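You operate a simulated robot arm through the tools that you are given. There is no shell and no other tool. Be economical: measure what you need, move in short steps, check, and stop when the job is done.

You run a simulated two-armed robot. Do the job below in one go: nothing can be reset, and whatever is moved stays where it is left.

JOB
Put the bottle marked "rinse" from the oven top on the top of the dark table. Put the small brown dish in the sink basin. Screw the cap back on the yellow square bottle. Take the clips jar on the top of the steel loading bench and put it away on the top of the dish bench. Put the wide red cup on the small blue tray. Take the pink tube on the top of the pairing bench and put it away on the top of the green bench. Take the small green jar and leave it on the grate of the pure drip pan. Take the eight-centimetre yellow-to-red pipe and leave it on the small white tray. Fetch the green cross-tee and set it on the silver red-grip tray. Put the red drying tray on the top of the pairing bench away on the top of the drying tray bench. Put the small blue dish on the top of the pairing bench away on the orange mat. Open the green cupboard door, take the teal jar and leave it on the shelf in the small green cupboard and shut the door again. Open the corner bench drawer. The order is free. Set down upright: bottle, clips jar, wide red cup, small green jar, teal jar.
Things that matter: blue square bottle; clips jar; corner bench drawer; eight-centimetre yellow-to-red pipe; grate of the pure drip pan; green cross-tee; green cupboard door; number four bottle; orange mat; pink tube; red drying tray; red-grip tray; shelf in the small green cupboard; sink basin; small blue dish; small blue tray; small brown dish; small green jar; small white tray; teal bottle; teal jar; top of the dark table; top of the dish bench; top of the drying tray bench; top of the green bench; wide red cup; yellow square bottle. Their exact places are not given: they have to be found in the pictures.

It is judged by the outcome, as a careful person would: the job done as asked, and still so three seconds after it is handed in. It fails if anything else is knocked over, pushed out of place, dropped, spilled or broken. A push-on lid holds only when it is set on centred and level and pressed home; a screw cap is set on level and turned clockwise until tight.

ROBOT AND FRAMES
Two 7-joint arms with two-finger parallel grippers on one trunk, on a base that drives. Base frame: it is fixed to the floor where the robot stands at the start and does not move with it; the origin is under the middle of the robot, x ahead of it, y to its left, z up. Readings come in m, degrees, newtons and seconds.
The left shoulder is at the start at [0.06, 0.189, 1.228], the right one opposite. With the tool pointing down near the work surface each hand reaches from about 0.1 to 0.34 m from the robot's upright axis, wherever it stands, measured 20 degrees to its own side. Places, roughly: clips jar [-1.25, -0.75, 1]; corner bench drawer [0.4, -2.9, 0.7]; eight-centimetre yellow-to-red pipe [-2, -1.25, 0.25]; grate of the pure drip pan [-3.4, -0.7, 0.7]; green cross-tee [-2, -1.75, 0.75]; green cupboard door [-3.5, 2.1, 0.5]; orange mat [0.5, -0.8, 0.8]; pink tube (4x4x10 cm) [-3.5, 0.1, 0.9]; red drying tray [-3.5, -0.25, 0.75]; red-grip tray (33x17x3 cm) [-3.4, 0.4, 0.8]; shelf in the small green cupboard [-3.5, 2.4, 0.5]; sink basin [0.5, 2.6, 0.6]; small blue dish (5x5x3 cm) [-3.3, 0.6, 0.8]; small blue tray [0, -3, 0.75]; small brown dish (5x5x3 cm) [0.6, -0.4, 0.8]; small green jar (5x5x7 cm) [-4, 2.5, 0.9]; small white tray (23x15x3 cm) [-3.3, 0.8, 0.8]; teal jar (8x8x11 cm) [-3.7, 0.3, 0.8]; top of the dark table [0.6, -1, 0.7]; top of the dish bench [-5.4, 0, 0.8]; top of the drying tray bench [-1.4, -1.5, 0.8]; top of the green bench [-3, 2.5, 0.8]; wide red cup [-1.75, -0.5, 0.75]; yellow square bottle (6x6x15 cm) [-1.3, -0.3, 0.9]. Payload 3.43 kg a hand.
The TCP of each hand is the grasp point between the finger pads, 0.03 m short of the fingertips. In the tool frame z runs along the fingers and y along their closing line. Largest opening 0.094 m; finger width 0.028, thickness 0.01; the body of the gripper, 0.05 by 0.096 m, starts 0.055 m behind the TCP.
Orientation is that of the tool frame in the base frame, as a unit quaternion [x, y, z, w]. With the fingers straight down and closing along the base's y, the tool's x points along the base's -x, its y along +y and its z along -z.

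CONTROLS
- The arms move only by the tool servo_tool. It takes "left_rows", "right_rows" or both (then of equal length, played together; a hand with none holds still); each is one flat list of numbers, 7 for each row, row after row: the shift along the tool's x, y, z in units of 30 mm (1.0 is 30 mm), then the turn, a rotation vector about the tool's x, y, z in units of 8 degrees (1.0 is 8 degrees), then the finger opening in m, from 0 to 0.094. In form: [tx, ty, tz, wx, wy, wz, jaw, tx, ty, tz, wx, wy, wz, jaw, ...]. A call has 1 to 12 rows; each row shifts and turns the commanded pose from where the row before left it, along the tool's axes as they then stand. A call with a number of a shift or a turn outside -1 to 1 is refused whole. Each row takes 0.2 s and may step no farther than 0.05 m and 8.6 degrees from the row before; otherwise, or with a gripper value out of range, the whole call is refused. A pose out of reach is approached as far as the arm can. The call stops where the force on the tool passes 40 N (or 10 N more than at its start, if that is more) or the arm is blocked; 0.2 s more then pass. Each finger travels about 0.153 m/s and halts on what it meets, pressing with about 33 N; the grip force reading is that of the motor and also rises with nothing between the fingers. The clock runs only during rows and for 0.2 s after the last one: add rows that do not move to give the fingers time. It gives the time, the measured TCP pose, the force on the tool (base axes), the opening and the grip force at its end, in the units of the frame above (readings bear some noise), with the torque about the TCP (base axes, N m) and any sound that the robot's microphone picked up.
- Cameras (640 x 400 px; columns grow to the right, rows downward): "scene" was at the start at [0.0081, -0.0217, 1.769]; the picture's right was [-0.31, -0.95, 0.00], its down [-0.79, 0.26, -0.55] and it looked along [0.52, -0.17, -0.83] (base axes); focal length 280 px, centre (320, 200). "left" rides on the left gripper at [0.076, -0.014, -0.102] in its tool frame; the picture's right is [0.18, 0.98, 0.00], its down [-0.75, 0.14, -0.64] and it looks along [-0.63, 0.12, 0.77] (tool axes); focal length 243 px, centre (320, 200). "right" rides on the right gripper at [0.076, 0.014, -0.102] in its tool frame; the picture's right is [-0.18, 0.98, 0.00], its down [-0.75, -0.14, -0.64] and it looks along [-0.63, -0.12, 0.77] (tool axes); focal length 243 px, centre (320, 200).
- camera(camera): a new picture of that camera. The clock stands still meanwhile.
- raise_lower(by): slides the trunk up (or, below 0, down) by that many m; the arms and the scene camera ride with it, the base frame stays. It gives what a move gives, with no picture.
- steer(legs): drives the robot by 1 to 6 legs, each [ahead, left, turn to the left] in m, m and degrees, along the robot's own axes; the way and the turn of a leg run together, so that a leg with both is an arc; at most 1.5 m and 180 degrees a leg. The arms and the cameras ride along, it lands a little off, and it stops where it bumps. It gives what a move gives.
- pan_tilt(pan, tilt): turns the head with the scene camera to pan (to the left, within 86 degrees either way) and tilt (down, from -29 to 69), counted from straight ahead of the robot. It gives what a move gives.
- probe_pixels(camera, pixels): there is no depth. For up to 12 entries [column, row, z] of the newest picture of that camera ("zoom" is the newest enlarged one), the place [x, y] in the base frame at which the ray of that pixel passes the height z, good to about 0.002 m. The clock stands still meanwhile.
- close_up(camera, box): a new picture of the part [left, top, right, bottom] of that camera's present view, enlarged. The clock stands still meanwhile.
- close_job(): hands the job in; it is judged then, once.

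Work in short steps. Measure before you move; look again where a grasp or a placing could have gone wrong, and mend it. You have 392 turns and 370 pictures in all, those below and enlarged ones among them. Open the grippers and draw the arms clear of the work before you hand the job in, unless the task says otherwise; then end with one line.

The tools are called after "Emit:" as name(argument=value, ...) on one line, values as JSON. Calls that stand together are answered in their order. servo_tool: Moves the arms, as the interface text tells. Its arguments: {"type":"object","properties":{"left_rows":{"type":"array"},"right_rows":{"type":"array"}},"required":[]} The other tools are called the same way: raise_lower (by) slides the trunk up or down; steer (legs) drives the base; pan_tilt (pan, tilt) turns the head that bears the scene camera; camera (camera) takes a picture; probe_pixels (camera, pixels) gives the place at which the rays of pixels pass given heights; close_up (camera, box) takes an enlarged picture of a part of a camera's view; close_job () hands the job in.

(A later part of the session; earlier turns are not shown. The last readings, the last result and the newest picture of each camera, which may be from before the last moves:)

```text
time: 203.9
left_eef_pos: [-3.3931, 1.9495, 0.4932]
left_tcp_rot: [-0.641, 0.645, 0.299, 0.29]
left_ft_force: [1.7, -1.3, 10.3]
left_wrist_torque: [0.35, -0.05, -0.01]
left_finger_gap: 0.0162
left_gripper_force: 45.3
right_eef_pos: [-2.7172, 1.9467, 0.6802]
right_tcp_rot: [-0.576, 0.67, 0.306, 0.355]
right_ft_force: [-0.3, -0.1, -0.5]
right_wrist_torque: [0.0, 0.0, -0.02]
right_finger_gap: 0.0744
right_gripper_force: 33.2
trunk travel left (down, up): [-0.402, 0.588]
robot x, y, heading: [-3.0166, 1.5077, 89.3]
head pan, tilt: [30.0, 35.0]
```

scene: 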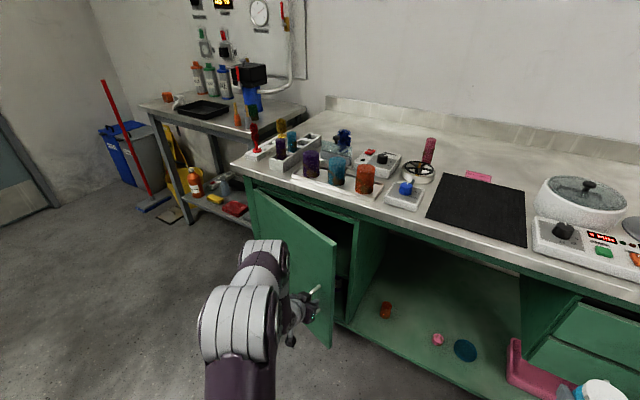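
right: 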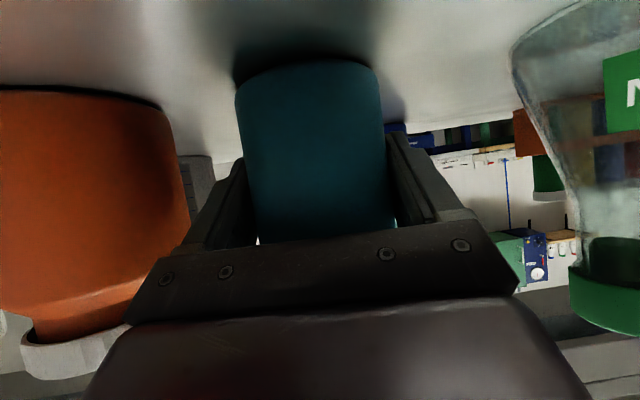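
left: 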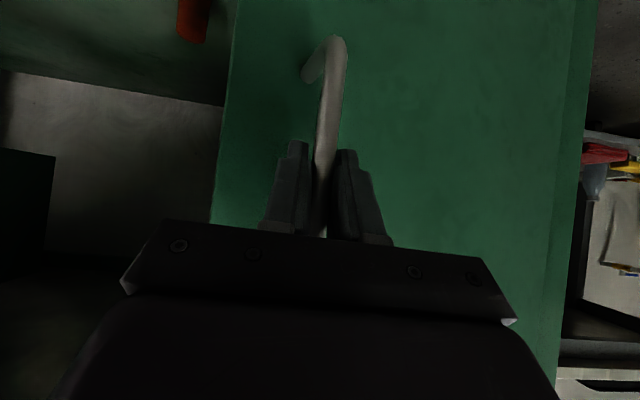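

Force relaxed. I continue to ~60° open.

Emit:
servo_tool(left_rows=[0.518, 0.817, -0.596, 0, 0, 0, 0.0, 0.518, 0.817, -0.596, 0, 0, 0, 0.0, 0.361, 0.767, -0.415, 0, 0, 0, 0.0, 0.361, 0.767, -0.415, 0, 0, 0, 0.0])

Emit:
camera(camera="left")

Emit:
camera(camera="scene")

```text
time: 204.5
left_eef_pos: [-3.4387, 1.8988, 0.4944]
left_tcp_rot: [0.644, -0.643, -0.297, -0.29]
left_ft_force: [6.4, -7.0, 11.7]
left_wrist_torque: [1.19, 0.06, 0.08]
left_finger_gap: 0.016
left_gripper_force: 45.3
right_eef_pos: [-2.716, 1.946, 0.68]
right_tcp_rot: [-0.576, 0.67, 0.307, 0.354]
right_ft_force: [0.0, 0.4, -0.6]
right_wrist_torque: [-0.02, -0.01, 0.01]
right_finger_gap: 0.0742
right_gripper_force: 33.3
trunk travel left (down, up): [-0.402, 0.588]
robot x, y, heading: [-3.0181, 1.5076, 89.7]
head pan, tilt: [30.0, 35.0]
stopped in row 3 (left hand): the force on the tool passed its limit (the readings are from after the stop); the commanded pose is now the measured one
```

```text
260 pictures are left
```

left: 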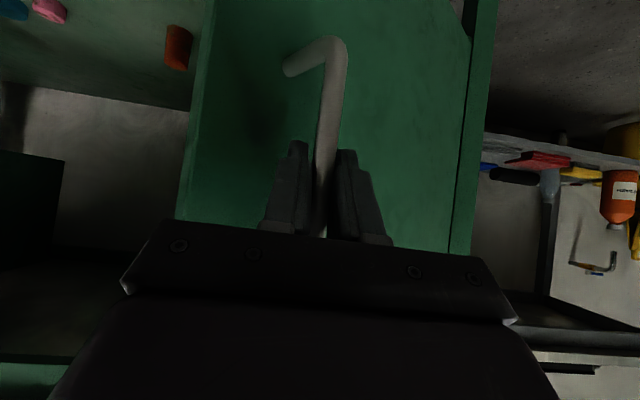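

```text
259 pictures are left
```

scene: 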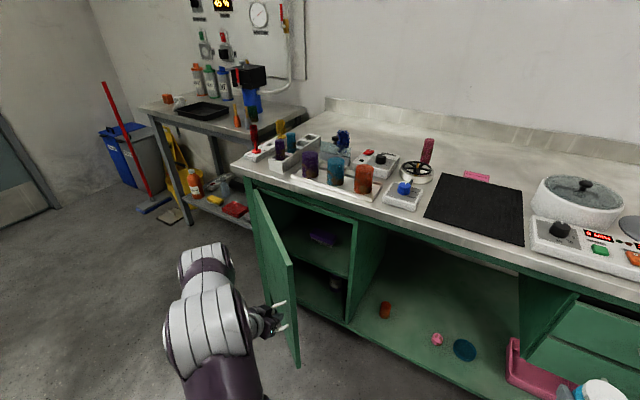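

The door is half open and the shelf is visible. I continue more slowly.

Emit:
servo_tool(left_rows=[0.2, 0.38, -0.23, 0, 0, 0, 0.0, 0.2, 0.38, -0.23, 0, 0, 0, 0.0, 0.17, 0.4, -0.2, 0, 0, 0, 0.0, 0.17, 0.4, -0.2, 0, 0, 0, 0.0, 0.14, 0.42, -0.16, 0, 0, 0, 0.0, 0.14, 0.42, -0.16, 0, 0, 0, 0.0, 0.12, 0.42, -0.14, 0, 0, 0, 0.0, 0.12, 0.42, -0.14, 0, 0, 0, 0.0])

Emit:
camera(camera="left")

Emit:
camera(camera="scene")

```text
time: 205.8
left_eef_pos: [-3.4963, 1.8572, 0.4932]
left_tcp_rot: [0.645, -0.643, -0.294, -0.29]
left_ft_force: [7.4, -13.7, 19.6]
left_wrist_torque: [0.99, 0.01, 0.02]
left_finger_gap: 0.0159
left_gripper_force: 44.6
right_eef_pos: [-2.7168, 1.9451, 0.6791]
right_tcp_rot: [-0.576, 0.669, 0.308, 0.354]
right_ft_force: [0.0, 0.6, -1.2]
right_wrist_torque: [0.01, 0.01, 0.02]
right_finger_gap: 0.0744
right_gripper_force: 33.1
trunk travel left (down, up): [-0.402, 0.588]
robot x, y, heading: [-3.0145, 1.5039, 89.5]
head pan, tilt: [30.0, 35.0]
stopped in row 6 (left hand): the force on the tool passed its limit (the readings are from after the stop); the commanded pose is now the measured one
```

```text
258 pictures are left
```

left: 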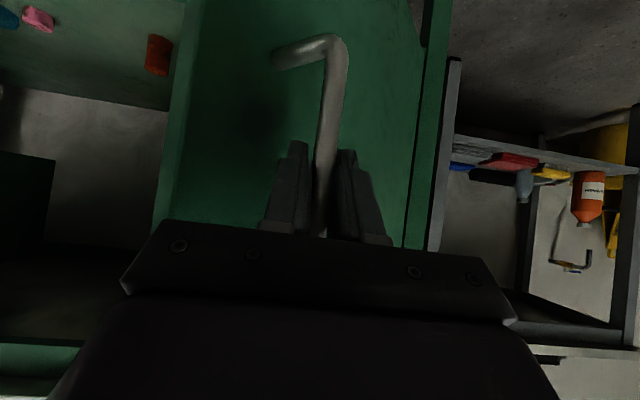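

```text
257 pictures are left
```

scene: 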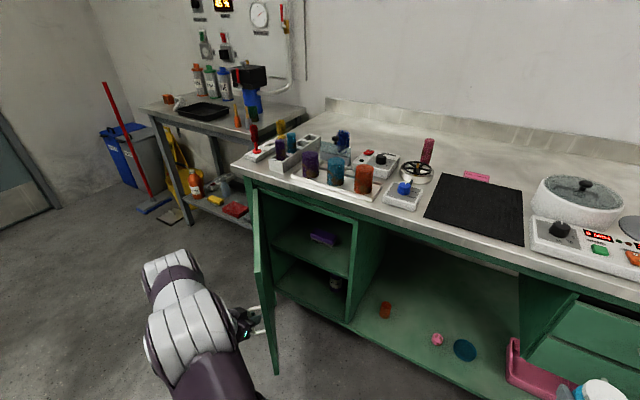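

The door is ~67° open, enough. I open the fingers slightly, and pull the left hand back.

Emit:
servo_tool(left_rows=[0, 0, 0, 0, 0, 0, 0.04, 0, 0, 0, 0, 0, 0, 0.042, 0, 0, 0, 0, 0, 0, 0.042, 0.45, 0, -0.52, 0, 0, 0, 0.042, 0.656, 0, -0.755, 0, 0, 0, 0.042, 0.656, 0, -0.755, 0, 0, 0, 0.042])

Emit:
camera(camera="left")

Emit:
camera(camera="scene")

```text
time: 207.2
left_eef_pos: [-3.4964, 1.7767, 0.4917]
left_tcp_rot: [0.646, -0.644, -0.292, -0.289]
left_ft_force: [0.1, 0.1, 0.1]
left_wrist_torque: [-0.01, 0.01, 0.03]
left_finger_gap: 0.0418
left_gripper_force: 0.0
right_eef_pos: [-2.7174, 1.946, 0.6789]
right_tcp_rot: [-0.576, 0.67, 0.306, 0.355]
right_ft_force: [-0.3, 1.2, -0.3]
right_wrist_torque: [0.0, 0.01, -0.01]
right_finger_gap: 0.0741
right_gripper_force: 32.7
trunk travel left (down, up): [-0.402, 0.588]
robot x, y, heading: [-3.0151, 1.5036, 89.3]
head pan, tilt: [30.0, 35.0]
```

```text
256 pictures are left
```

left: 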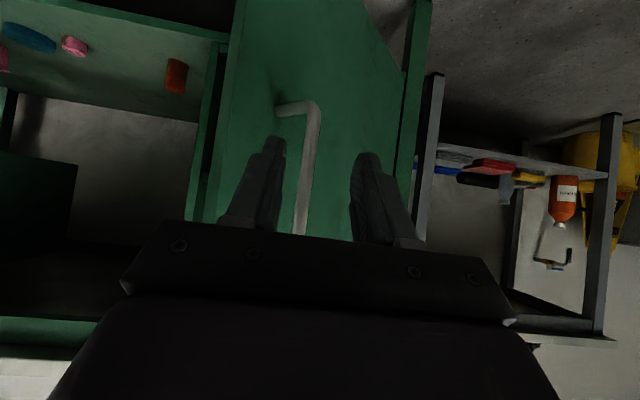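

```text
255 pictures are left
```

scene: 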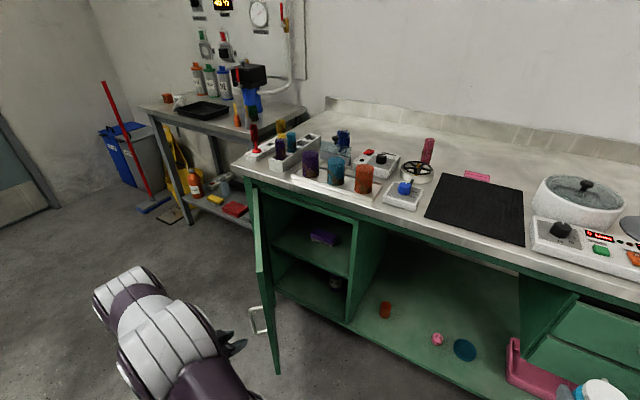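

I pull the hand farther back and tuck it, then zoom on the cupboard interior.

Emit:
servo_tool(left_rows=[0.656, 0, -0.755, 0, 0, 0, 0.042, 0.656, 0, -0.755, 0, 0, 0, 0.042, 0.5, 0, -0.6, 0, 0, 0, 0.042, 0, -0.9, 0, 0, 0, 0, 0.042, 0, -0.9, 0, 0, 0, 0, 0.042, 0, -0.9, 0, 0, 0, 0, 0.042, 0, -0.9, 0, 0, 0, 0, 0.042, 0, -0.9, 0, 0, 0, 0, 0.042])

Emit:
close_up(camera="scene", box=[220, 170, 400, 380])

```text
time: 209.0
left_eef_pos: [-3.3607, 1.6947, 0.4923]
left_tcp_rot: [0.645, -0.643, -0.293, -0.289]
left_ft_force: [-0.4, 0.1, 0.9]
left_wrist_torque: [0.04, 0.0, -0.01]
left_finger_gap: 0.042
left_gripper_force: 0.1
right_eef_pos: [-2.7181, 1.9476, 0.6804]
right_tcp_rot: [-0.577, 0.669, 0.306, 0.354]
right_ft_force: [0.3, 1.2, -0.5]
right_wrist_torque: [-0.01, 0.0, -0.01]
right_finger_gap: 0.0741
right_gripper_force: 32.8
trunk travel left (down, up): [-0.402, 0.588]
robot x, y, heading: [-3.0188, 1.511, 89.4]
head pan, tilt: [30.0, 35.0]
```

```text
1.90 times, centred on (310, 275) of scene
```

zoom: 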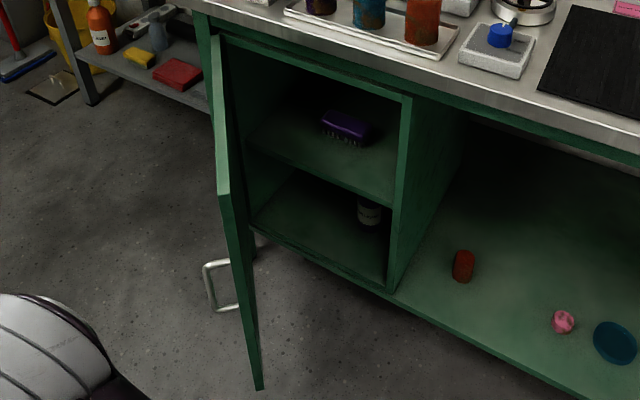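

Emit:
probe_pixels(camera="zoom", pixels=[[390, 206, 0.55], [390, 206, 0.5], [390, 206, 0.45], [246, 153, 0.55], [246, 153, 0.5], [246, 153, 0.45], [345, 143, 0.5], [405, 98, 0.78], [228, 42, 0.78], [262, 388, 0.2], [322, 137, 0.5], [368, 140, 0.5]])

```text
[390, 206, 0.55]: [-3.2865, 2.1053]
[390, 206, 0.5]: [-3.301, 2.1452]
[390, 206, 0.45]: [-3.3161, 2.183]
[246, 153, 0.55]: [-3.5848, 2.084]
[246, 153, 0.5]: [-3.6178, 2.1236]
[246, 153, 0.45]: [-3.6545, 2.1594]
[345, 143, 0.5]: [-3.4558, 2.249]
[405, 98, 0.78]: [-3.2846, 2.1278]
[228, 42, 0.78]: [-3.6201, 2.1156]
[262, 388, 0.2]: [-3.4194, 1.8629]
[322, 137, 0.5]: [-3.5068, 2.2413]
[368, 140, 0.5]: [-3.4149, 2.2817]
```

Shelf surface z≈0.51, opening x −3.62…−3.30; a purple brush sits at y≈2.25. I'll set the jar in front of it at (−3.47, 2.188). I back up, turn left to heading 128°, and move to (−3.31,1.46).

Emit:
steer(legs=[[-0.15, 0, 0], [0, 0, 38.6], [0.262, 0.166, 0]])

Emit:
pan_tilt(pan=-20, tilt=40)

Emit:
camera(camera="scene")

Emit:
camera(camera="right")

```text
time: 213.8
left_eef_pos: [-3.6953, 1.3952, 0.4927]
left_tcp_rot: [0.821, -0.396, -0.371, -0.178]
left_ft_force: [-0.3, 0.7, -0.7]
left_wrist_torque: [-0.02, -0.03, 0.0]
left_finger_gap: 0.0421
left_gripper_force: 0.1
right_eef_pos: [-3.3447, 1.9914, 0.6788]
right_tcp_rot: [0.764, -0.443, -0.405, -0.235]
right_ft_force: [0.5, 0.3, -1.1]
right_wrist_torque: [-0.01, -0.01, 0.01]
right_finger_gap: 0.0742
right_gripper_force: 32.3
trunk travel left (down, up): [-0.402, 0.588]
robot x, y, heading: [-3.3065, 1.4627, 127.7]
head pan, tilt: [30.0, 35.0]
```

```text
time: 215.0
left_eef_pos: [-3.6953, 1.3952, 0.4919]
left_tcp_rot: [0.82, -0.397, -0.371, -0.179]
left_ft_force: [0.1, 0.7, 0.4]
left_wrist_torque: [0.01, 0.02, 0.01]
left_finger_gap: 0.042
left_gripper_force: 0.0
right_eef_pos: [-3.3441, 1.9907, 0.681]
right_tcp_rot: [0.764, -0.444, -0.405, -0.235]
right_ft_force: [-0.4, 0.0, -1.0]
right_wrist_torque: [0.01, 0.0, -0.02]
right_finger_gap: 0.074
right_gripper_force: 32.9
trunk travel left (down, up): [-0.402, 0.588]
robot x, y, heading: [-3.3116, 1.4648, 127.8]
head pan, tilt: [-20.0, 40.0]
```

```text
253 pictures are left
```

scene: 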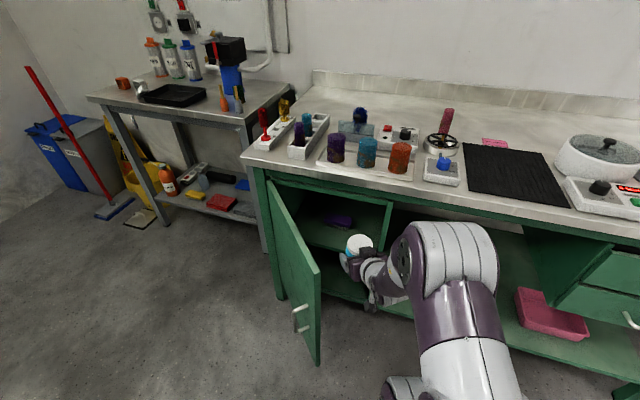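

```text
252 pictures are left
```

right: 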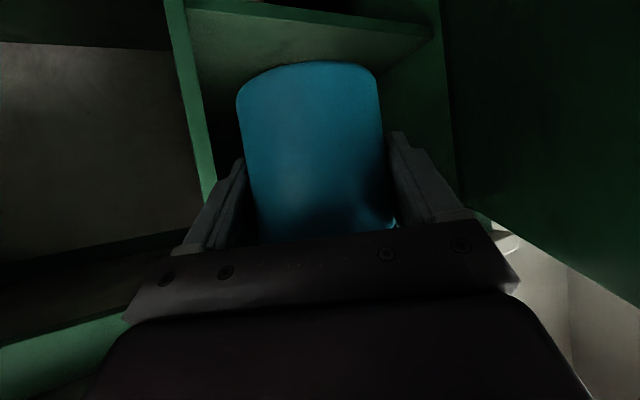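

Hand direction is 119.7°, as planned. I move ahead 22.5 cm while lowering to z≈0.61 into the opening.

Emit:
servo_tool(right_rows=[-0.288, 0.05, 0.94, 0, 0, 0, 0.06, -0.288, 0.05, 0.94, 0, 0, 0, 0.06, -0.288, 0.05, 0.94, 0, 0, 0, 0.06, -0.288, 0.05, 0.94, 0, 0, 0, 0.06, -0.288, 0.05, 0.94, 0, 0, 0, 0.06, 0, 0, 0, 0, 0, 0, 0.06])

Emit:
camera(camera="right")

Emit:
close_up(camera="scene", box=[220, 160, 440, 340])

```text
time: 216.4
left_eef_pos: [-3.6954, 1.3954, 0.4918]
left_tcp_rot: [0.821, -0.397, -0.371, -0.178]
left_ft_force: [0.1, 0.9, 0.4]
left_wrist_torque: [0.03, 0.0, -0.01]
left_finger_gap: 0.0418
left_gripper_force: 0.1
right_eef_pos: [-3.4217, 2.1108, 0.6356]
right_tcp_rot: [0.764, -0.443, -0.406, -0.235]
right_ft_force: [-0.1, 0.8, -0.3]
right_wrist_torque: [0.01, 0.0, 0.02]
right_finger_gap: 0.0742
right_gripper_force: 32.8
trunk travel left (down, up): [-0.402, 0.588]
robot x, y, heading: [-3.3111, 1.4636, 127.6]
head pan, tilt: [-20.0, 40.0]
```

```text
251 pictures are left
```

right: 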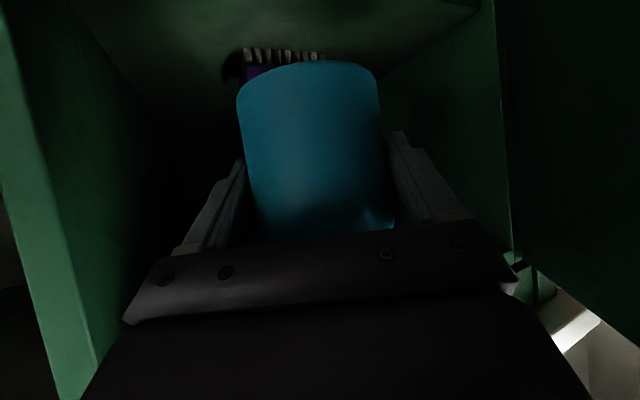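

```text
2.22 times, centred on (330, 250) of scene
```

zoom: 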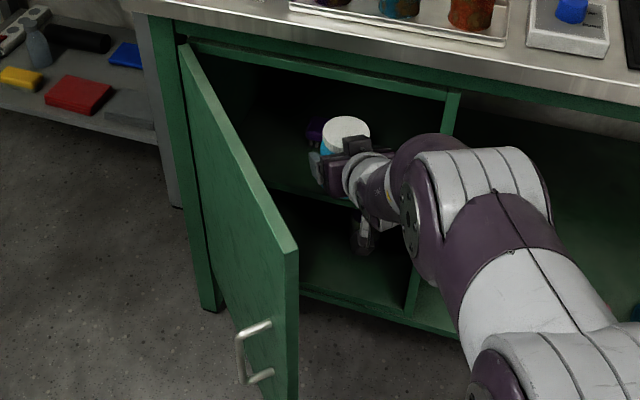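

Emit:
probe_pixels(camera="right", pixels=[[245, 50, 0.51], [285, 53, 0.51], [323, 57, 0.51], [480, 2, 0.51], [60, 2, 0.51]])

```text
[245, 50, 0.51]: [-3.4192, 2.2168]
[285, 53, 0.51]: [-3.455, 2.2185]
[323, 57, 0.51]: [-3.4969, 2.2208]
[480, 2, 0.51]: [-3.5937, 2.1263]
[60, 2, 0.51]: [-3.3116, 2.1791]
```

Cross-checking views gives shelf z≈0.50 and brush front y≈2.24, so a jar centred at y≈2.18 fits. I advance the last 8 cm while lowering to z≈0.60.

Emit:
servo_tool(right_rows=[-0.159, 0.13, 0.944, 0, 0, 0, 0.06, -0.159, 0.13, 0.944, 0, 0, 0, 0.06, -0.159, 0.13, 0.944, 0, 0, 0, 0.06, 0, 0, 0, 0, 0, 0, 0.06])

Emit:
camera(camera="right")

Emit:
close_up(camera="scene", box=[280, 180, 400, 280])

```text
time: 217.4
left_eef_pos: [-3.6949, 1.3952, 0.4921]
left_tcp_rot: [0.82, -0.397, -0.371, -0.179]
left_ft_force: [-0.4, -0.3, 0.0]
left_wrist_torque: [0.0, 0.0, 0.02]
left_finger_gap: 0.0419
left_gripper_force: 0.0
right_eef_pos: [-3.4719, 2.1717, 0.6019]
right_tcp_rot: [0.764, -0.443, -0.406, -0.235]
right_ft_force: [0.1, -0.4, -1.3]
right_wrist_torque: [0.02, -0.01, -0.01]
right_finger_gap: 0.074
right_gripper_force: 33.1
trunk travel left (down, up): [-0.402, 0.588]
robot x, y, heading: [-3.3125, 1.4636, 127.7]
head pan, tilt: [-20.0, 40.0]
```

```text
249 pictures are left
```

right: 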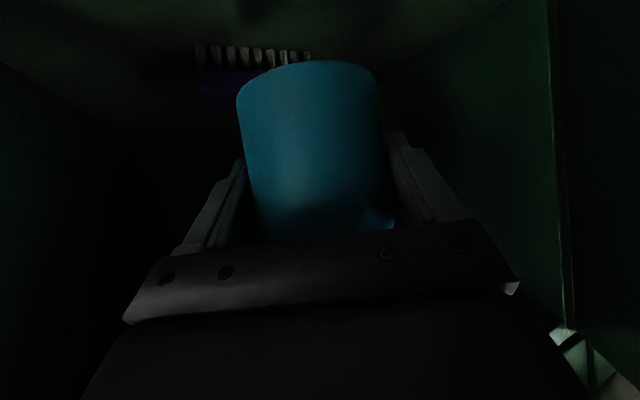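

```text
4.00 times, centred on (340, 230) of scene
```

zoom: 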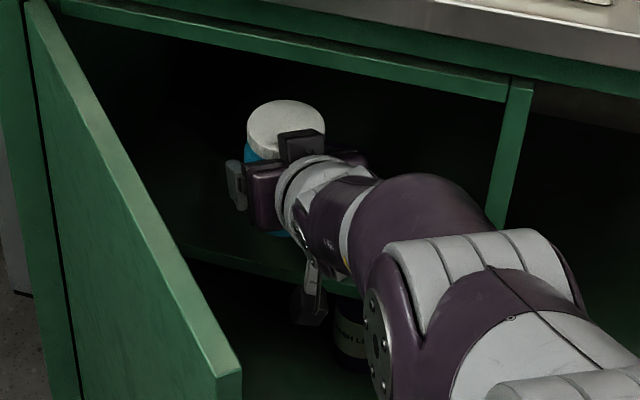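

Emit:
probe_pixels(camera="right", pixels=[[200, 45, 0.5], [250, 47, 0.5], [308, 53, 0.5], [308, 53, 0.51], [240, 90, 0.51], [375, 75, 0.53]])

Emit:
servo_tool(right_rows=[0.11, 0, 0.075, 0, 0, 0, 0.06, 0.11, 0, 0.075, 0, 0, 0, 0.06, 0.11, 0, 0.075, 0, 0, 0, 0.06, 0.08, 0, 0.055, 0, 0, 0, 0.06])

```text
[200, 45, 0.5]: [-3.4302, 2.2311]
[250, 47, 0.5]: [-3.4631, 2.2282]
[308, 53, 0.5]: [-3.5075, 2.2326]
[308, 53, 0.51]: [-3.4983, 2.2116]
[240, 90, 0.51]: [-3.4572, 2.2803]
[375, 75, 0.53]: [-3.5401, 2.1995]
```

```text
time: 218.4
left_eef_pos: [-3.6952, 1.3954, 0.4945]
left_tcp_rot: [0.821, -0.397, -0.371, -0.178]
left_ft_force: [-0.2, 0.5, -0.5]
left_wrist_torque: [0.0, -0.01, -0.02]
left_finger_gap: 0.042
left_gripper_force: 0.0
right_eef_pos: [-3.471, 2.1729, 0.5869]
right_tcp_rot: [0.764, -0.443, -0.406, -0.235]
right_ft_force: [1.0, -1.3, -0.8]
right_wrist_torque: [-0.02, 0.02, -0.01]
right_finger_gap: 0.074
right_gripper_force: 33.2
trunk travel left (down, up): [-0.402, 0.588]
robot x, y, heading: [-3.3095, 1.4626, 127.9]
head pan, tilt: [-20.0, 40.0]
```

Brush front y≈2.23, jar back ≈2.219. I keep lowering to contact.

Emit:
servo_tool(right_rows=[0.07, 0, 0.047, 0, 0, 0, 0.06, 0.07, 0, 0.047, 0, 0, 0, 0.06, 0.07, 0, 0.047, 0, 0, 0, 0.06, 0.07, 0, 0.047, 0, 0, 0, 0.06])

```text
time: 219.4
left_eef_pos: [-3.695, 1.3958, 0.4924]
left_tcp_rot: [0.82, -0.397, -0.372, -0.178]
left_ft_force: [0.4, -0.3, 0.3]
left_wrist_torque: [0.0, 0.01, 0.0]
left_finger_gap: 0.0418
left_gripper_force: 0.1
right_eef_pos: [-3.4701, 2.1725, 0.5757]
right_tcp_rot: [0.764, -0.443, -0.406, -0.234]
right_ft_force: [-0.4, -0.3, -1.2]
right_wrist_torque: [-0.01, 0.02, 0.0]
right_finger_gap: 0.0739
right_gripper_force: 33.0
trunk travel left (down, up): [-0.402, 0.588]
robot x, y, heading: [-3.3096, 1.4601, 127.9]
head pan, tilt: [-20.0, 40.0]
```

Emit:
servo_tool(right_rows=[0.07, 0, 0.047, 0, 0, 0, 0.06, 0.07, 0, 0.047, 0, 0, 0, 0.06, 0.07, 0, 0.047, 0, 0, 0, 0.06, 0.07, 0, 0.047, 0, 0, 0, 0.06])

Emit:
camera(camera="right")

```text
time: 220.4
left_eef_pos: [-3.6958, 1.3953, 0.4928]
left_tcp_rot: [0.82, -0.397, -0.371, -0.178]
left_ft_force: [-0.1, 0.9, 0.0]
left_wrist_torque: [-0.01, 0.0, -0.03]
left_finger_gap: 0.0422
left_gripper_force: 0.2
right_eef_pos: [-3.4715, 2.1725, 0.5661]
right_tcp_rot: [0.764, -0.443, -0.406, -0.235]
right_ft_force: [-0.7, -0.3, -0.5]
right_wrist_torque: [-0.03, -0.05, -0.02]
right_finger_gap: 0.0743
right_gripper_force: 32.9
trunk travel left (down, up): [-0.402, 0.588]
robot x, y, heading: [-3.306, 1.4607, 127.4]
head pan, tilt: [-20.0, 40.0]
```

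```text
247 pictures are left
```

right: 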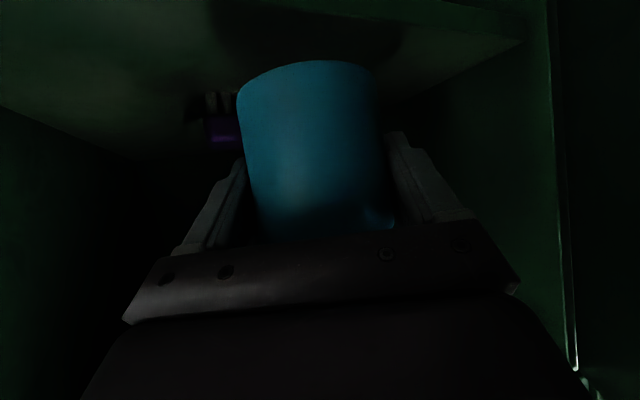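

Emit:
servo_tool(right_rows=[0.055, 0, 0.037, 0, 0, 0, 0.06, 0.055, 0, 0.037, 0, 0, 0, 0.06, 0.055, 0, 0.037, 0, 0, 0, 0.06, 0.055, 0, 0.037, 0, 0, 0, 0.06, 0.055, 0, 0.037, 0, 0, 0, 0.06])

```text
time: 221.6
left_eef_pos: [-3.6952, 1.3961, 0.4936]
left_tcp_rot: [0.82, -0.397, -0.371, -0.178]
left_ft_force: [-0.3, 0.9, 0.1]
left_wrist_torque: [0.0, -0.02, 0.03]
left_finger_gap: 0.0421
left_gripper_force: 0.1
right_eef_pos: [-3.4708, 2.1713, 0.5559]
right_tcp_rot: [0.764, -0.444, -0.406, -0.235]
right_ft_force: [-0.6, -0.1, -1.4]
right_wrist_torque: [0.0, 0.01, -0.02]
right_finger_gap: 0.0742
right_gripper_force: 33.1
trunk travel left (down, up): [-0.402, 0.588]
robot x, y, heading: [-3.3062, 1.469, 127.8]
head pan, tilt: [-20.0, 40.0]
```

Emit:
servo_tool(right_rows=[0.055, 0, 0.037, 0, 0, 0, 0.06, 0.055, 0, 0.037, 0, 0, 0, 0.06, 0.055, 0, 0.037, 0, 0, 0, 0.06, 0.055, 0, 0.037, 0, 0, 0, 0.06, 0.055, 0, 0.037, 0, 0, 0, 0.06])

Emit:
camera(camera="right")

```text
time: 222.8
left_eef_pos: [-3.6947, 1.3965, 0.4935]
left_tcp_rot: [0.821, -0.396, -0.371, -0.177]
left_ft_force: [0.6, -0.7, -0.1]
left_wrist_torque: [-0.01, -0.01, -0.04]
left_finger_gap: 0.0423
left_gripper_force: 0.1
right_eef_pos: [-3.4715, 2.1713, 0.5464]
right_tcp_rot: [0.765, -0.443, -0.406, -0.234]
right_ft_force: [-0.1, -0.1, -0.8]
right_wrist_torque: [0.03, 0.03, -0.02]
right_finger_gap: 0.0743
right_gripper_force: 33.1
trunk travel left (down, up): [-0.402, 0.588]
robot x, y, heading: [-3.3056, 1.4613, 127.7]
head pan, tilt: [-20.0, 40.0]
```

```text
246 pictures are left
```

right: 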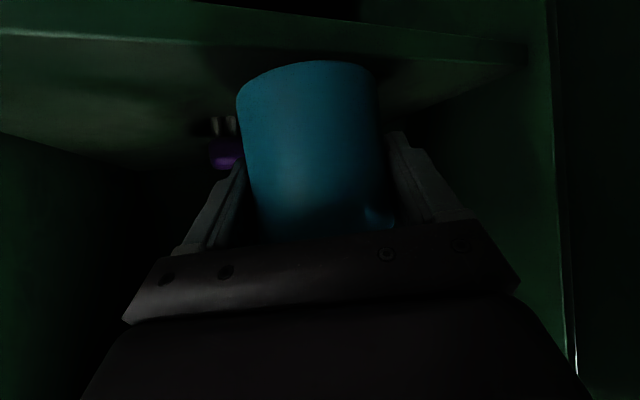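

Emit:
probe_pixels(camera="right", pixels=[[150, 36, 0.48], [150, 36, 0.47], [450, 48, 0.48], [450, 48, 0.47], [310, 62, 0.48], [310, 62, 0.47], [225, 118, 0.48], [225, 118, 0.47]])

Emit:
servo_tool(right_rows=[0.04, 0, 0.028, 0, 0, 0, 0.06, 0.04, 0, 0.028, 0, 0, 0, 0.06, 0.04, 0, 0.028, 0, 0, 0, 0.06])

```text
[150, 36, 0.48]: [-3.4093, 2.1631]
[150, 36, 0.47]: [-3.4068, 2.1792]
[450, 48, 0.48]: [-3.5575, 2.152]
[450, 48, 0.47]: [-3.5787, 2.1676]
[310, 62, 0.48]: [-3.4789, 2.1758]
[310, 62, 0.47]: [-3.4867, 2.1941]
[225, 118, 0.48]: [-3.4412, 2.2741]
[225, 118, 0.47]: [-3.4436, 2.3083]
```

```text
time: 223.6
left_eef_pos: [-3.6952, 1.3956, 0.494]
left_tcp_rot: [0.82, -0.397, -0.371, -0.178]
left_ft_force: [0.2, 0.0, -0.1]
left_wrist_torque: [0.02, 0.0, 0.02]
left_finger_gap: 0.0422
left_gripper_force: 0.1
right_eef_pos: [-3.4708, 2.173, 0.5431]
right_tcp_rot: [0.764, -0.443, -0.406, -0.236]
right_ft_force: [0.6, 0.0, -0.8]
right_wrist_torque: [0.01, 0.0, 0.02]
right_finger_gap: 0.0738
right_gripper_force: 32.7
trunk travel left (down, up): [-0.402, 0.588]
robot x, y, heading: [-3.3037, 1.4588, 128.0]
head pan, tilt: [-20.0, 40.0]
```

Estimate says the jar's base is nearly at the shelf (z≈0.50). I continue in small steps.

Emit:
servo_tool(right_rows=[0.05, 0, 0.034, 0, 0, 0, 0.06, 0.05, 0, 0.034, 0, 0, 0, 0.06, 0.05, 0, 0.034, 0, 0, 0, 0.06, 0.05, 0, 0.034, 0, 0, 0, 0.06, 0.05, 0, 0.034, 0, 0, 0, 0.06, 0.05, 0, 0.034, 0, 0, 0, 0.06])

```text
time: 225.0
left_eef_pos: [-3.6962, 1.3955, 0.491]
left_tcp_rot: [0.821, -0.396, -0.371, -0.178]
left_ft_force: [0.4, 0.6, 0.4]
left_wrist_torque: [0.0, 0.0, 0.01]
left_finger_gap: 0.042
left_gripper_force: 0.1
right_eef_pos: [-3.4718, 2.1722, 0.5312]
right_tcp_rot: [0.763, -0.443, -0.406, -0.236]
right_ft_force: [0.8, -0.7, 1.4]
right_wrist_torque: [0.0, -0.04, 0.03]
right_finger_gap: 0.0739
right_gripper_force: 32.7
trunk travel left (down, up): [-0.402, 0.588]
robot x, y, heading: [-3.31, 1.4612, 127.8]
head pan, tilt: [-20.0, 40.0]
```

Emit:
servo_tool(right_rows=[0.05, 0, 0.034, 0, 0, 0, 0.06, 0.05, 0, 0.034, 0, 0, 0, 0.06])

Emit:
camera(camera="right")

```text
time: 225.6
left_eef_pos: [-3.6958, 1.3949, 0.4926]
left_tcp_rot: [0.82, -0.396, -0.372, -0.178]
left_ft_force: [-0.4, -0.3, -0.1]
left_wrist_torque: [0.01, -0.03, -0.03]
left_finger_gap: 0.0422
left_gripper_force: 0.1
right_eef_pos: [-3.4699, 2.1729, 0.532]
right_tcp_rot: [0.762, -0.443, -0.409, -0.238]
right_ft_force: [-0.6, -2.5, 14.9]
right_wrist_torque: [-0.2, -0.44, -0.07]
right_finger_gap: 0.0739
right_gripper_force: 32.5
trunk travel left (down, up): [-0.402, 0.588]
robot x, y, heading: [-3.3051, 1.4644, 127.9]
head pan, tilt: [-20.0, 40.0]
```

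```text
245 pictures are left
```

right: 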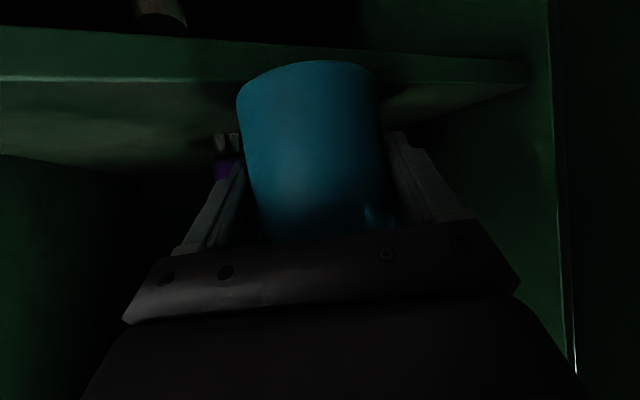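

Emit:
probe_pixels(camera="right", pixels=[[150, 81, 0.48], [150, 81, 0.47], [450, 86, 0.48], [450, 86, 0.47], [310, 62, 0.48], [310, 62, 0.47], [150, 30, 0.45], [230, 140, 0.48], [230, 140, 0.49]])

Emit:
close_up(camera="right", box=[180, 20, 460, 180])

```text
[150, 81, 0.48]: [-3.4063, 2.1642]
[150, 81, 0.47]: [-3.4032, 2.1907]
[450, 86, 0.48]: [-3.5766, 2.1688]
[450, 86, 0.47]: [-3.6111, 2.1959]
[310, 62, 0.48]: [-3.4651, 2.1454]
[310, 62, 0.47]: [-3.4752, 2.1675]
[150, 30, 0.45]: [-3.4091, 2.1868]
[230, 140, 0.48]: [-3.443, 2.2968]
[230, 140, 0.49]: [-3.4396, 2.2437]
```

```text
2.29 times, centred on (320, 100) of right
```

zoom: 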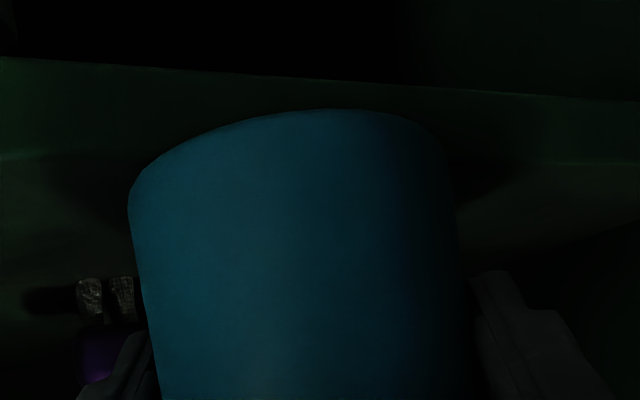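

The jar base overhangs the shelf edge by ~2 cm, while the brush is ~13 cm behind the edge. I lift 5 mm and move 4 cm deeper.

Emit:
servo_tool(right_rows=[-0.14, 0, -0.095, 0, 0, 0, 0.06, -0.377, 0, 0.554, 0, 0, 0, 0.06, -0.377, 0, 0.554, 0, 0, 0, 0.06, 0, 0, 0, 0, 0, 0, 0.06])

Emit:
close_up(camera="right", box=[120, 20, 520, 240])

```text
time: 226.6
left_eef_pos: [-3.6946, 1.3959, 0.4933]
left_tcp_rot: [0.821, -0.397, -0.371, -0.178]
left_ft_force: [0.6, -0.5, 0.2]
left_wrist_torque: [-0.03, -0.01, -0.01]
left_finger_gap: 0.0417
left_gripper_force: 0.2
right_eef_pos: [-3.4908, 2.2076, 0.5319]
right_tcp_rot: [0.764, -0.443, -0.406, -0.235]
right_ft_force: [0.3, 0.1, 2.0]
right_wrist_torque: [-0.11, -0.03, 0.06]
right_finger_gap: 0.0741
right_gripper_force: 33.2
trunk travel left (down, up): [-0.402, 0.588]
robot x, y, heading: [-3.3115, 1.4627, 127.7]
head pan, tilt: [-20.0, 40.0]
```

```text
1.60 times, centred on (320, 130) of right
```

zoom: 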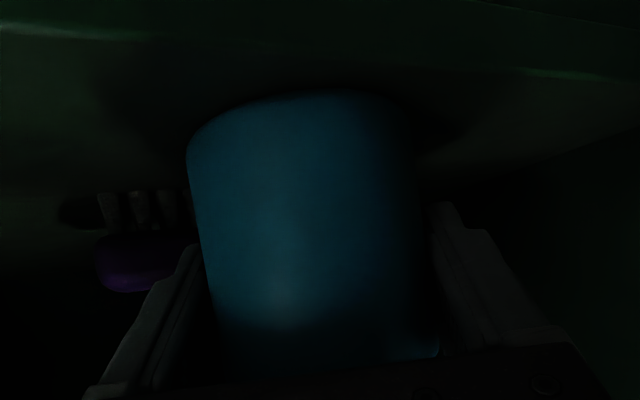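

Emit:
probe_pixels(camera="zoom", pixels=[[140, 192, 0.485], [105, 192, 0.485], [175, 192, 0.485], [140, 290, 0.52], [60, 30, 0.485], [540, 75, 0.485]])

Emit:
servo_tool(right_rows=[0.04, 0, 0.028, 0, 0, 0, 0.06, 0.04, 0, 0.028, 0, 0, 0, 0.06])

```text
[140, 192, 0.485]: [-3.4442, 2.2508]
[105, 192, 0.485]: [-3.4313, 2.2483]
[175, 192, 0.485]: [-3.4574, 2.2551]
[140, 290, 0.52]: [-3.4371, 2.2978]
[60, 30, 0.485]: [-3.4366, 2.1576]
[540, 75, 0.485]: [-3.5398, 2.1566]
```

```text
time: 227.2
left_eef_pos: [-3.6952, 1.395, 0.4914]
left_tcp_rot: [0.82, -0.397, -0.372, -0.178]
left_ft_force: [-0.4, 0.8, 0.6]
left_wrist_torque: [0.01, 0.02, -0.02]
left_finger_gap: 0.042
left_gripper_force: 0.0
right_eef_pos: [-3.4904, 2.2085, 0.5328]
right_tcp_rot: [0.763, -0.443, -0.408, -0.236]
right_ft_force: [-0.3, -0.4, 7.7]
right_wrist_torque: [-0.24, -0.04, 0.04]
right_finger_gap: 0.0739
right_gripper_force: 33.2
trunk travel left (down, up): [-0.402, 0.588]
robot x, y, heading: [-3.3094, 1.4631, 127.9]
head pan, tilt: [-20.0, 40.0]
```

The brush front is ~9.4 cm behind the edge, so I bring the jar 1.2 cm back out to stay clear of it.

Emit:
servo_tool(right_rows=[-0.14, 0, -0.095, 0, 0, 0, 0.06, 0.225, 0, -0.33, 0, 0, 0, 0.06, 0, 0, 0, 0, 0, 0, 0.06])

Emit:
close_up(camera="right", box=[120, 20, 520, 240])

```text
time: 228.0
left_eef_pos: [-3.6944, 1.3953, 0.4927]
left_tcp_rot: [0.821, -0.396, -0.37, -0.177]
left_ft_force: [0.4, -0.5, 0.2]
left_wrist_torque: [0.01, -0.01, 0.01]
left_finger_gap: 0.0421
left_gripper_force: 0.0
right_eef_pos: [-3.4854, 2.1963, 0.5337]
right_tcp_rot: [0.765, -0.443, -0.405, -0.234]
right_ft_force: [-0.2, 0.3, -0.2]
right_wrist_torque: [0.01, 0.01, 0.01]
right_finger_gap: 0.0738
right_gripper_force: 32.9
trunk travel left (down, up): [-0.402, 0.588]
robot x, y, heading: [-3.3088, 1.4584, 127.7]
head pan, tilt: [-20.0, 40.0]
```

```text
1.60 times, centred on (320, 130) of right
```

zoom: 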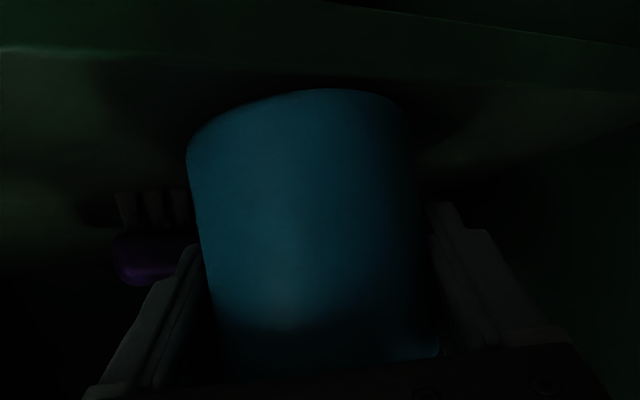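

Jar base is inside the edge. I lower to contact and release with a small opening.

Emit:
servo_tool(right_rows=[0.05, 0, 0.034, 0, 0, 0, 0.06, 0.05, 0, 0.034, 0, 0, 0, 0.06, 0, 0, 0, 0, 0, 0, 0.06])

```text
time: 228.8
left_eef_pos: [-3.6948, 1.3945, 0.4926]
left_tcp_rot: [0.82, -0.397, -0.371, -0.179]
left_ft_force: [0.3, -0.2, 0.1]
left_wrist_torque: [-0.04, -0.03, -0.01]
left_finger_gap: 0.0418
left_gripper_force: 0.0
right_eef_pos: [-3.4849, 2.1969, 0.5319]
right_tcp_rot: [0.764, -0.443, -0.406, -0.235]
right_ft_force: [0.8, -0.7, 1.7]
right_wrist_torque: [-0.05, 0.0, 0.01]
right_finger_gap: 0.0738
right_gripper_force: 32.8
trunk travel left (down, up): [-0.402, 0.588]
robot x, y, heading: [-3.3086, 1.4608, 127.6]
head pan, tilt: [-20.0, 40.0]
```

Emit:
servo_tool(right_rows=[0, 0, 0, 0, 0, 0, 0.084, 0, 0, 0, 0, 0, 0, 0.084, 0, 0, 0, 0, 0, 0, 0.084, 0.28, 0, -0.41, 0, 0, 0, 0.084, 0.45, 0, -0.66, 0, 0, 0, 0.084, 0.45, 0, -0.66, 0, 0, 0, 0.084, 0.45, 0, -0.66, 0, 0, 0, 0.084])

Emit:
camera(camera="right")

Emit:
camera(camera="scene")

```text
time: 230.4
left_eef_pos: [-3.6941, 1.3947, 0.4936]
left_tcp_rot: [0.821, -0.397, -0.371, -0.178]
left_ft_force: [-0.4, -0.7, 0.0]
left_wrist_torque: [-0.01, 0.01, -0.01]
left_finger_gap: 0.042
left_gripper_force: 0.0
right_eef_pos: [-3.44, 2.1211, 0.5302]
right_tcp_rot: [0.765, -0.441, -0.407, -0.232]
right_ft_force: [1.4, -0.7, 0.7]
right_wrist_torque: [-0.01, 0.0, 0.0]
right_finger_gap: 0.0843
right_gripper_force: 0.1
trunk travel left (down, up): [-0.402, 0.588]
robot x, y, heading: [-3.3108, 1.4602, 127.9]
head pan, tilt: [-20.0, 40.0]
```

```text
241 pictures are left
```

right: 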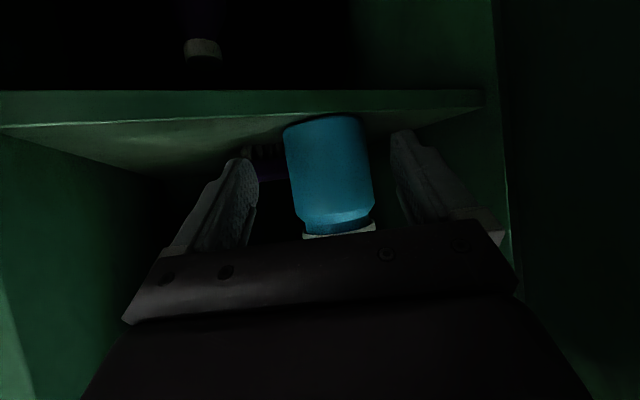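

```text
240 pictures are left
```

scene: 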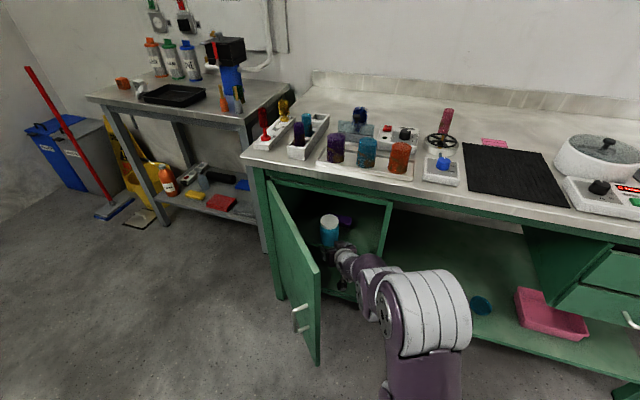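

The jar stands upright on the shelf. I withdraw the right hand fully.

Emit:
servo_tool(right_rows=[0.534, 0, -0.786, 0, 0, 0, 0.084, 0.534, 0, -0.786, 0, 0, 0, 0.084, 0.534, 0, -0.786, 0, 0, 0, 0.084, 0.534, 0, -0.786, 0, 0, 0, 0.084, 0.534, 0, -0.786, 0, 0, 0, 0.084, 0.534, 0, -0.786, 0, 0, 0, 0.084])

Emit:
steer(legs=[[-0.15, 0, 0], [0, 0, -37]])

Emit:
pan_tilt(pan=15, tilt=40)

Emit:
camera(camera="scene")

Emit:
camera(camera="left")

```text
time: 231.8
left_eef_pos: [-3.6941, 1.3954, 0.4928]
left_tcp_rot: [0.82, -0.397, -0.371, -0.178]
left_ft_force: [0.0, 0.2, -0.3]
left_wrist_torque: [-0.01, 0.01, 0.0]
left_finger_gap: 0.042
left_gripper_force: 0.0
right_eef_pos: [-3.3675, 2.0227, 0.5564]
right_tcp_rot: [0.762, -0.451, -0.41, -0.219]
right_ft_force: [0.1, 1.2, -0.1]
right_wrist_torque: [0.0, 0.01, 0.01]
right_finger_gap: 0.084
right_gripper_force: 0.1
right hand out of reach, approached as far as the arm can: row 1, 2, 3, 4, 5, 6
trunk travel left (down, up): [-0.402, 0.588]
robot x, y, heading: [-3.31, 1.4629, 127.9]
head pan, tilt: [-20.0, 40.0]
```

```text
time: 234.9
left_eef_pos: [-3.5642, 1.525, 0.493]
left_tcp_rot: [0.65, -0.639, -0.294, -0.288]
left_ft_force: [-0.6, 0.1, 0.1]
left_wrist_torque: [0.0, 0.0, 0.0]
left_finger_gap: 0.042
left_gripper_force: 0.0
right_eef_pos: [-2.9223, 1.8264, 0.5569]
right_tcp_rot: [-0.577, 0.672, 0.318, 0.339]
right_ft_force: [-0.4, -0.5, -0.2]
right_wrist_torque: [0.0, -0.04, 0.01]
right_finger_gap: 0.0841
right_gripper_force: 0.0
trunk travel left (down, up): [-0.402, 0.588]
robot x, y, heading: [-3.2191, 1.3406, 90.4]
head pan, tilt: [-20.0, 40.0]
```

```text
time: 235.9
left_eef_pos: [-3.5644, 1.525, 0.493]
left_tcp_rot: [0.65, -0.639, -0.294, -0.287]
left_ft_force: [-0.2, -0.2, 0.5]
left_wrist_torque: [0.0, 0.03, 0.02]
left_finger_gap: 0.0418
left_gripper_force: 0.0
right_eef_pos: [-2.9232, 1.826, 0.5559]
right_tcp_rot: [-0.577, 0.671, 0.318, 0.339]
right_ft_force: [0.3, 0.7, 0.4]
right_wrist_torque: [0.04, 0.01, -0.02]
right_finger_gap: 0.0838
right_gripper_force: 0.0
trunk travel left (down, up): [-0.402, 0.588]
robot x, y, heading: [-3.2176, 1.3439, 90.4]
head pan, tilt: [15.0, 40.0]
```

```text
239 pictures are left
```

scene: 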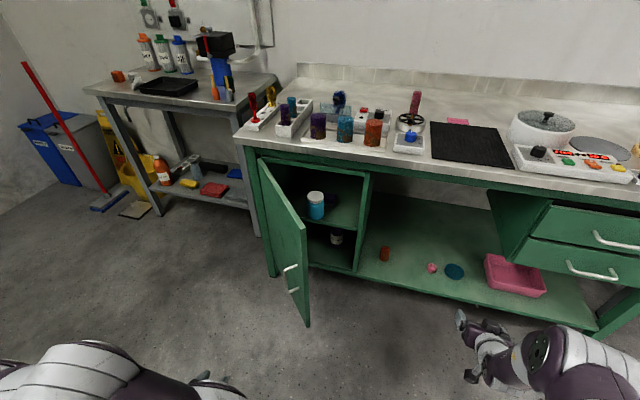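

```text
238 pictures are left
```

left: 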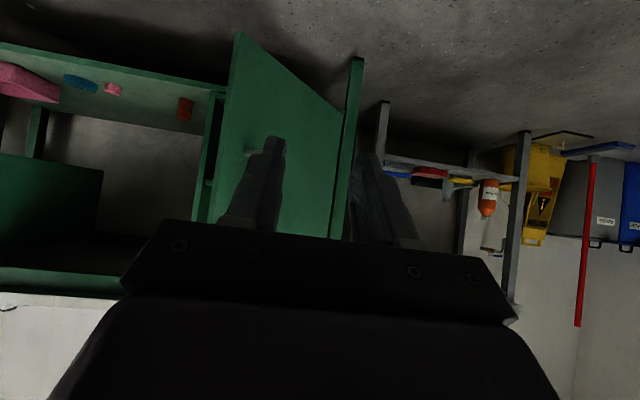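

Emit:
probe_pixels(camera="scene", pixels=[[308, 326, 0.22], [304, 228, 0.76], [258, 158, 0.76], [290, 267, 0.53], [292, 290, 0.43]])

```text
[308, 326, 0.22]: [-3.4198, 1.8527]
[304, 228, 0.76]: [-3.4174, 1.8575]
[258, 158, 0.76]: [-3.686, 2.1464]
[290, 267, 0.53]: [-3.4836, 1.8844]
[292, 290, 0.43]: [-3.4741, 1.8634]
```

The door stands ~49° open (edge at (−3.42,1.855), hinge (−3.665,2.14)). I close the left fingers, move forward 15 cm, raise to z≈0.67 above the handle, and bring the fist to the door's outer face.

Emit:
steer(legs=[[0.15, 0, 0]])

Emit:
servo_tool(left_rows=[-0.733, 0, -0.637, 0, 0, 0, 0.0, -0.733, 0, -0.637, 0, 0, 0, 0.0, -0.733, 0, -0.637, 0, 0, 0, 0.0, -0.733, 0, -0.637, 0, 0, 0, 0.0, -0.733, 0, -0.637, 0, 0, 0, 0.0, -0.733, 0, -0.637, 0, 0, 0, 0.0, -0.656, -0.42, 0.755, 0, 0, 0, 0.0, -0.656, -0.42, 0.755, 0, 0, 0, 0.0, -0.656, -0.42, 0.755, 0, 0, 0, 0.0, -0.656, -0.42, 0.755, 0, 0, 0, 0.0, 0, 0, 0, 0, 0, 0, 0.0])

Emit:
camera(camera="scene")

Emit:
camera(camera="left")

```text
time: 237.3
left_eef_pos: [-3.564, 1.6787, 0.4922]
left_tcp_rot: [0.65, -0.639, -0.295, -0.287]
left_ft_force: [0.0, 0.8, -0.8]
left_wrist_torque: [0.01, 0.0, 0.01]
left_finger_gap: 0.042
left_gripper_force: 0.1
right_eef_pos: [-2.9226, 1.9778, 0.5543]
right_tcp_rot: [-0.576, 0.673, 0.317, 0.339]
right_ft_force: [0.0, 0.8, 0.3]
right_wrist_torque: [0.0, 0.02, -0.02]
right_finger_gap: 0.0839
right_gripper_force: 0.0
trunk travel left (down, up): [-0.402, 0.588]
robot x, y, heading: [-3.2148, 1.4943, 90.3]
head pan, tilt: [15.0, 40.0]
```

```text
time: 239.7
left_eef_pos: [-3.5151, 1.8015, 0.667]
left_tcp_rot: [0.65, -0.639, -0.294, -0.287]
left_ft_force: [-0.5, -0.6, 1.3]
left_wrist_torque: [-0.02, 0.01, 0.0]
left_finger_gap: 0.0
left_gripper_force: 33.1
right_eef_pos: [-2.9232, 1.9786, 0.5557]
right_tcp_rot: [-0.576, 0.673, 0.318, 0.34]
right_ft_force: [0.5, -0.1, 0.0]
right_wrist_torque: [0.04, -0.04, 0.01]
right_finger_gap: 0.0838
right_gripper_force: 0.0
trunk travel left (down, up): [-0.402, 0.588]
robot x, y, heading: [-3.2165, 1.4951, 90.3]
head pan, tilt: [15.0, 40.0]
```

```text
237 pictures are left
```

scene: 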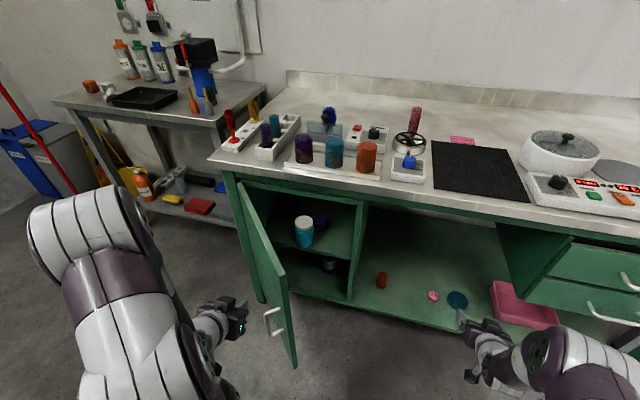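

```text
236 pictures are left
```

left: 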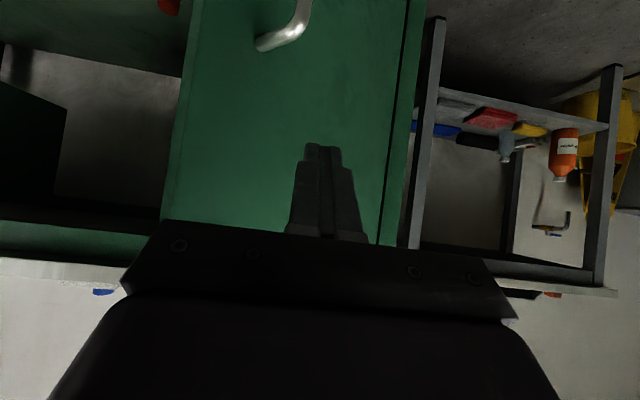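

I push the door along its closing arc, first half.

Emit:
servo_tool(left_rows=[-0.61, -0.52, 0.7, 0, 0, 0, 0.0, -0.61, -0.52, 0.7, 0, 0, 0, 0.0, -0.61, -0.52, 0.7, 0, 0, 0, 0.0, -0.38, -0.55, 0.438, 0, 0, 0, 0.0, -0.38, -0.55, 0.438, 0, 0, 0, 0.0, -0.492, -0.5, 0.566, 0, 0, 0, 0.0, -0.492, -0.5, 0.566, 0, 0, 0, 0.0])

Emit:
camera(camera="scene")

```text
time: 241.3
left_eef_pos: [-3.4097, 1.967, 0.6647]
left_tcp_rot: [0.649, -0.64, -0.294, -0.288]
left_ft_force: [-0.4, -0.3, -0.6]
left_wrist_torque: [0.0, 0.05, 0.03]
left_finger_gap: 0.0
left_gripper_force: 32.4
right_eef_pos: [-2.9232, 1.9787, 0.556]
right_tcp_rot: [-0.576, 0.672, 0.319, 0.339]
right_ft_force: [-1.0, 0.2, -0.1]
right_wrist_torque: [0.0, 0.04, 0.0]
right_finger_gap: 0.084
right_gripper_force: 0.2
trunk travel left (down, up): [-0.402, 0.588]
robot x, y, heading: [-3.2212, 1.4991, 90.4]
head pan, tilt: [15.0, 40.0]
```

```text
235 pictures are left
```

scene: 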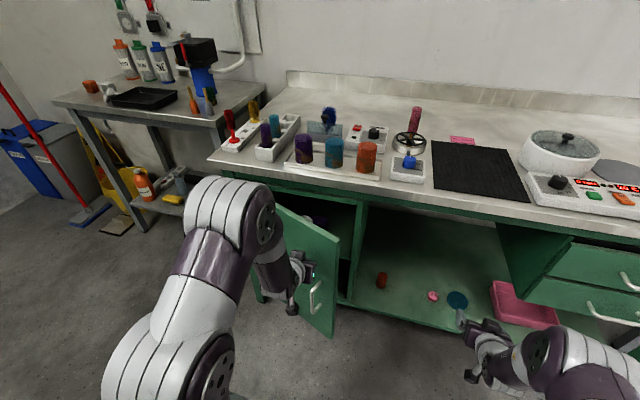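

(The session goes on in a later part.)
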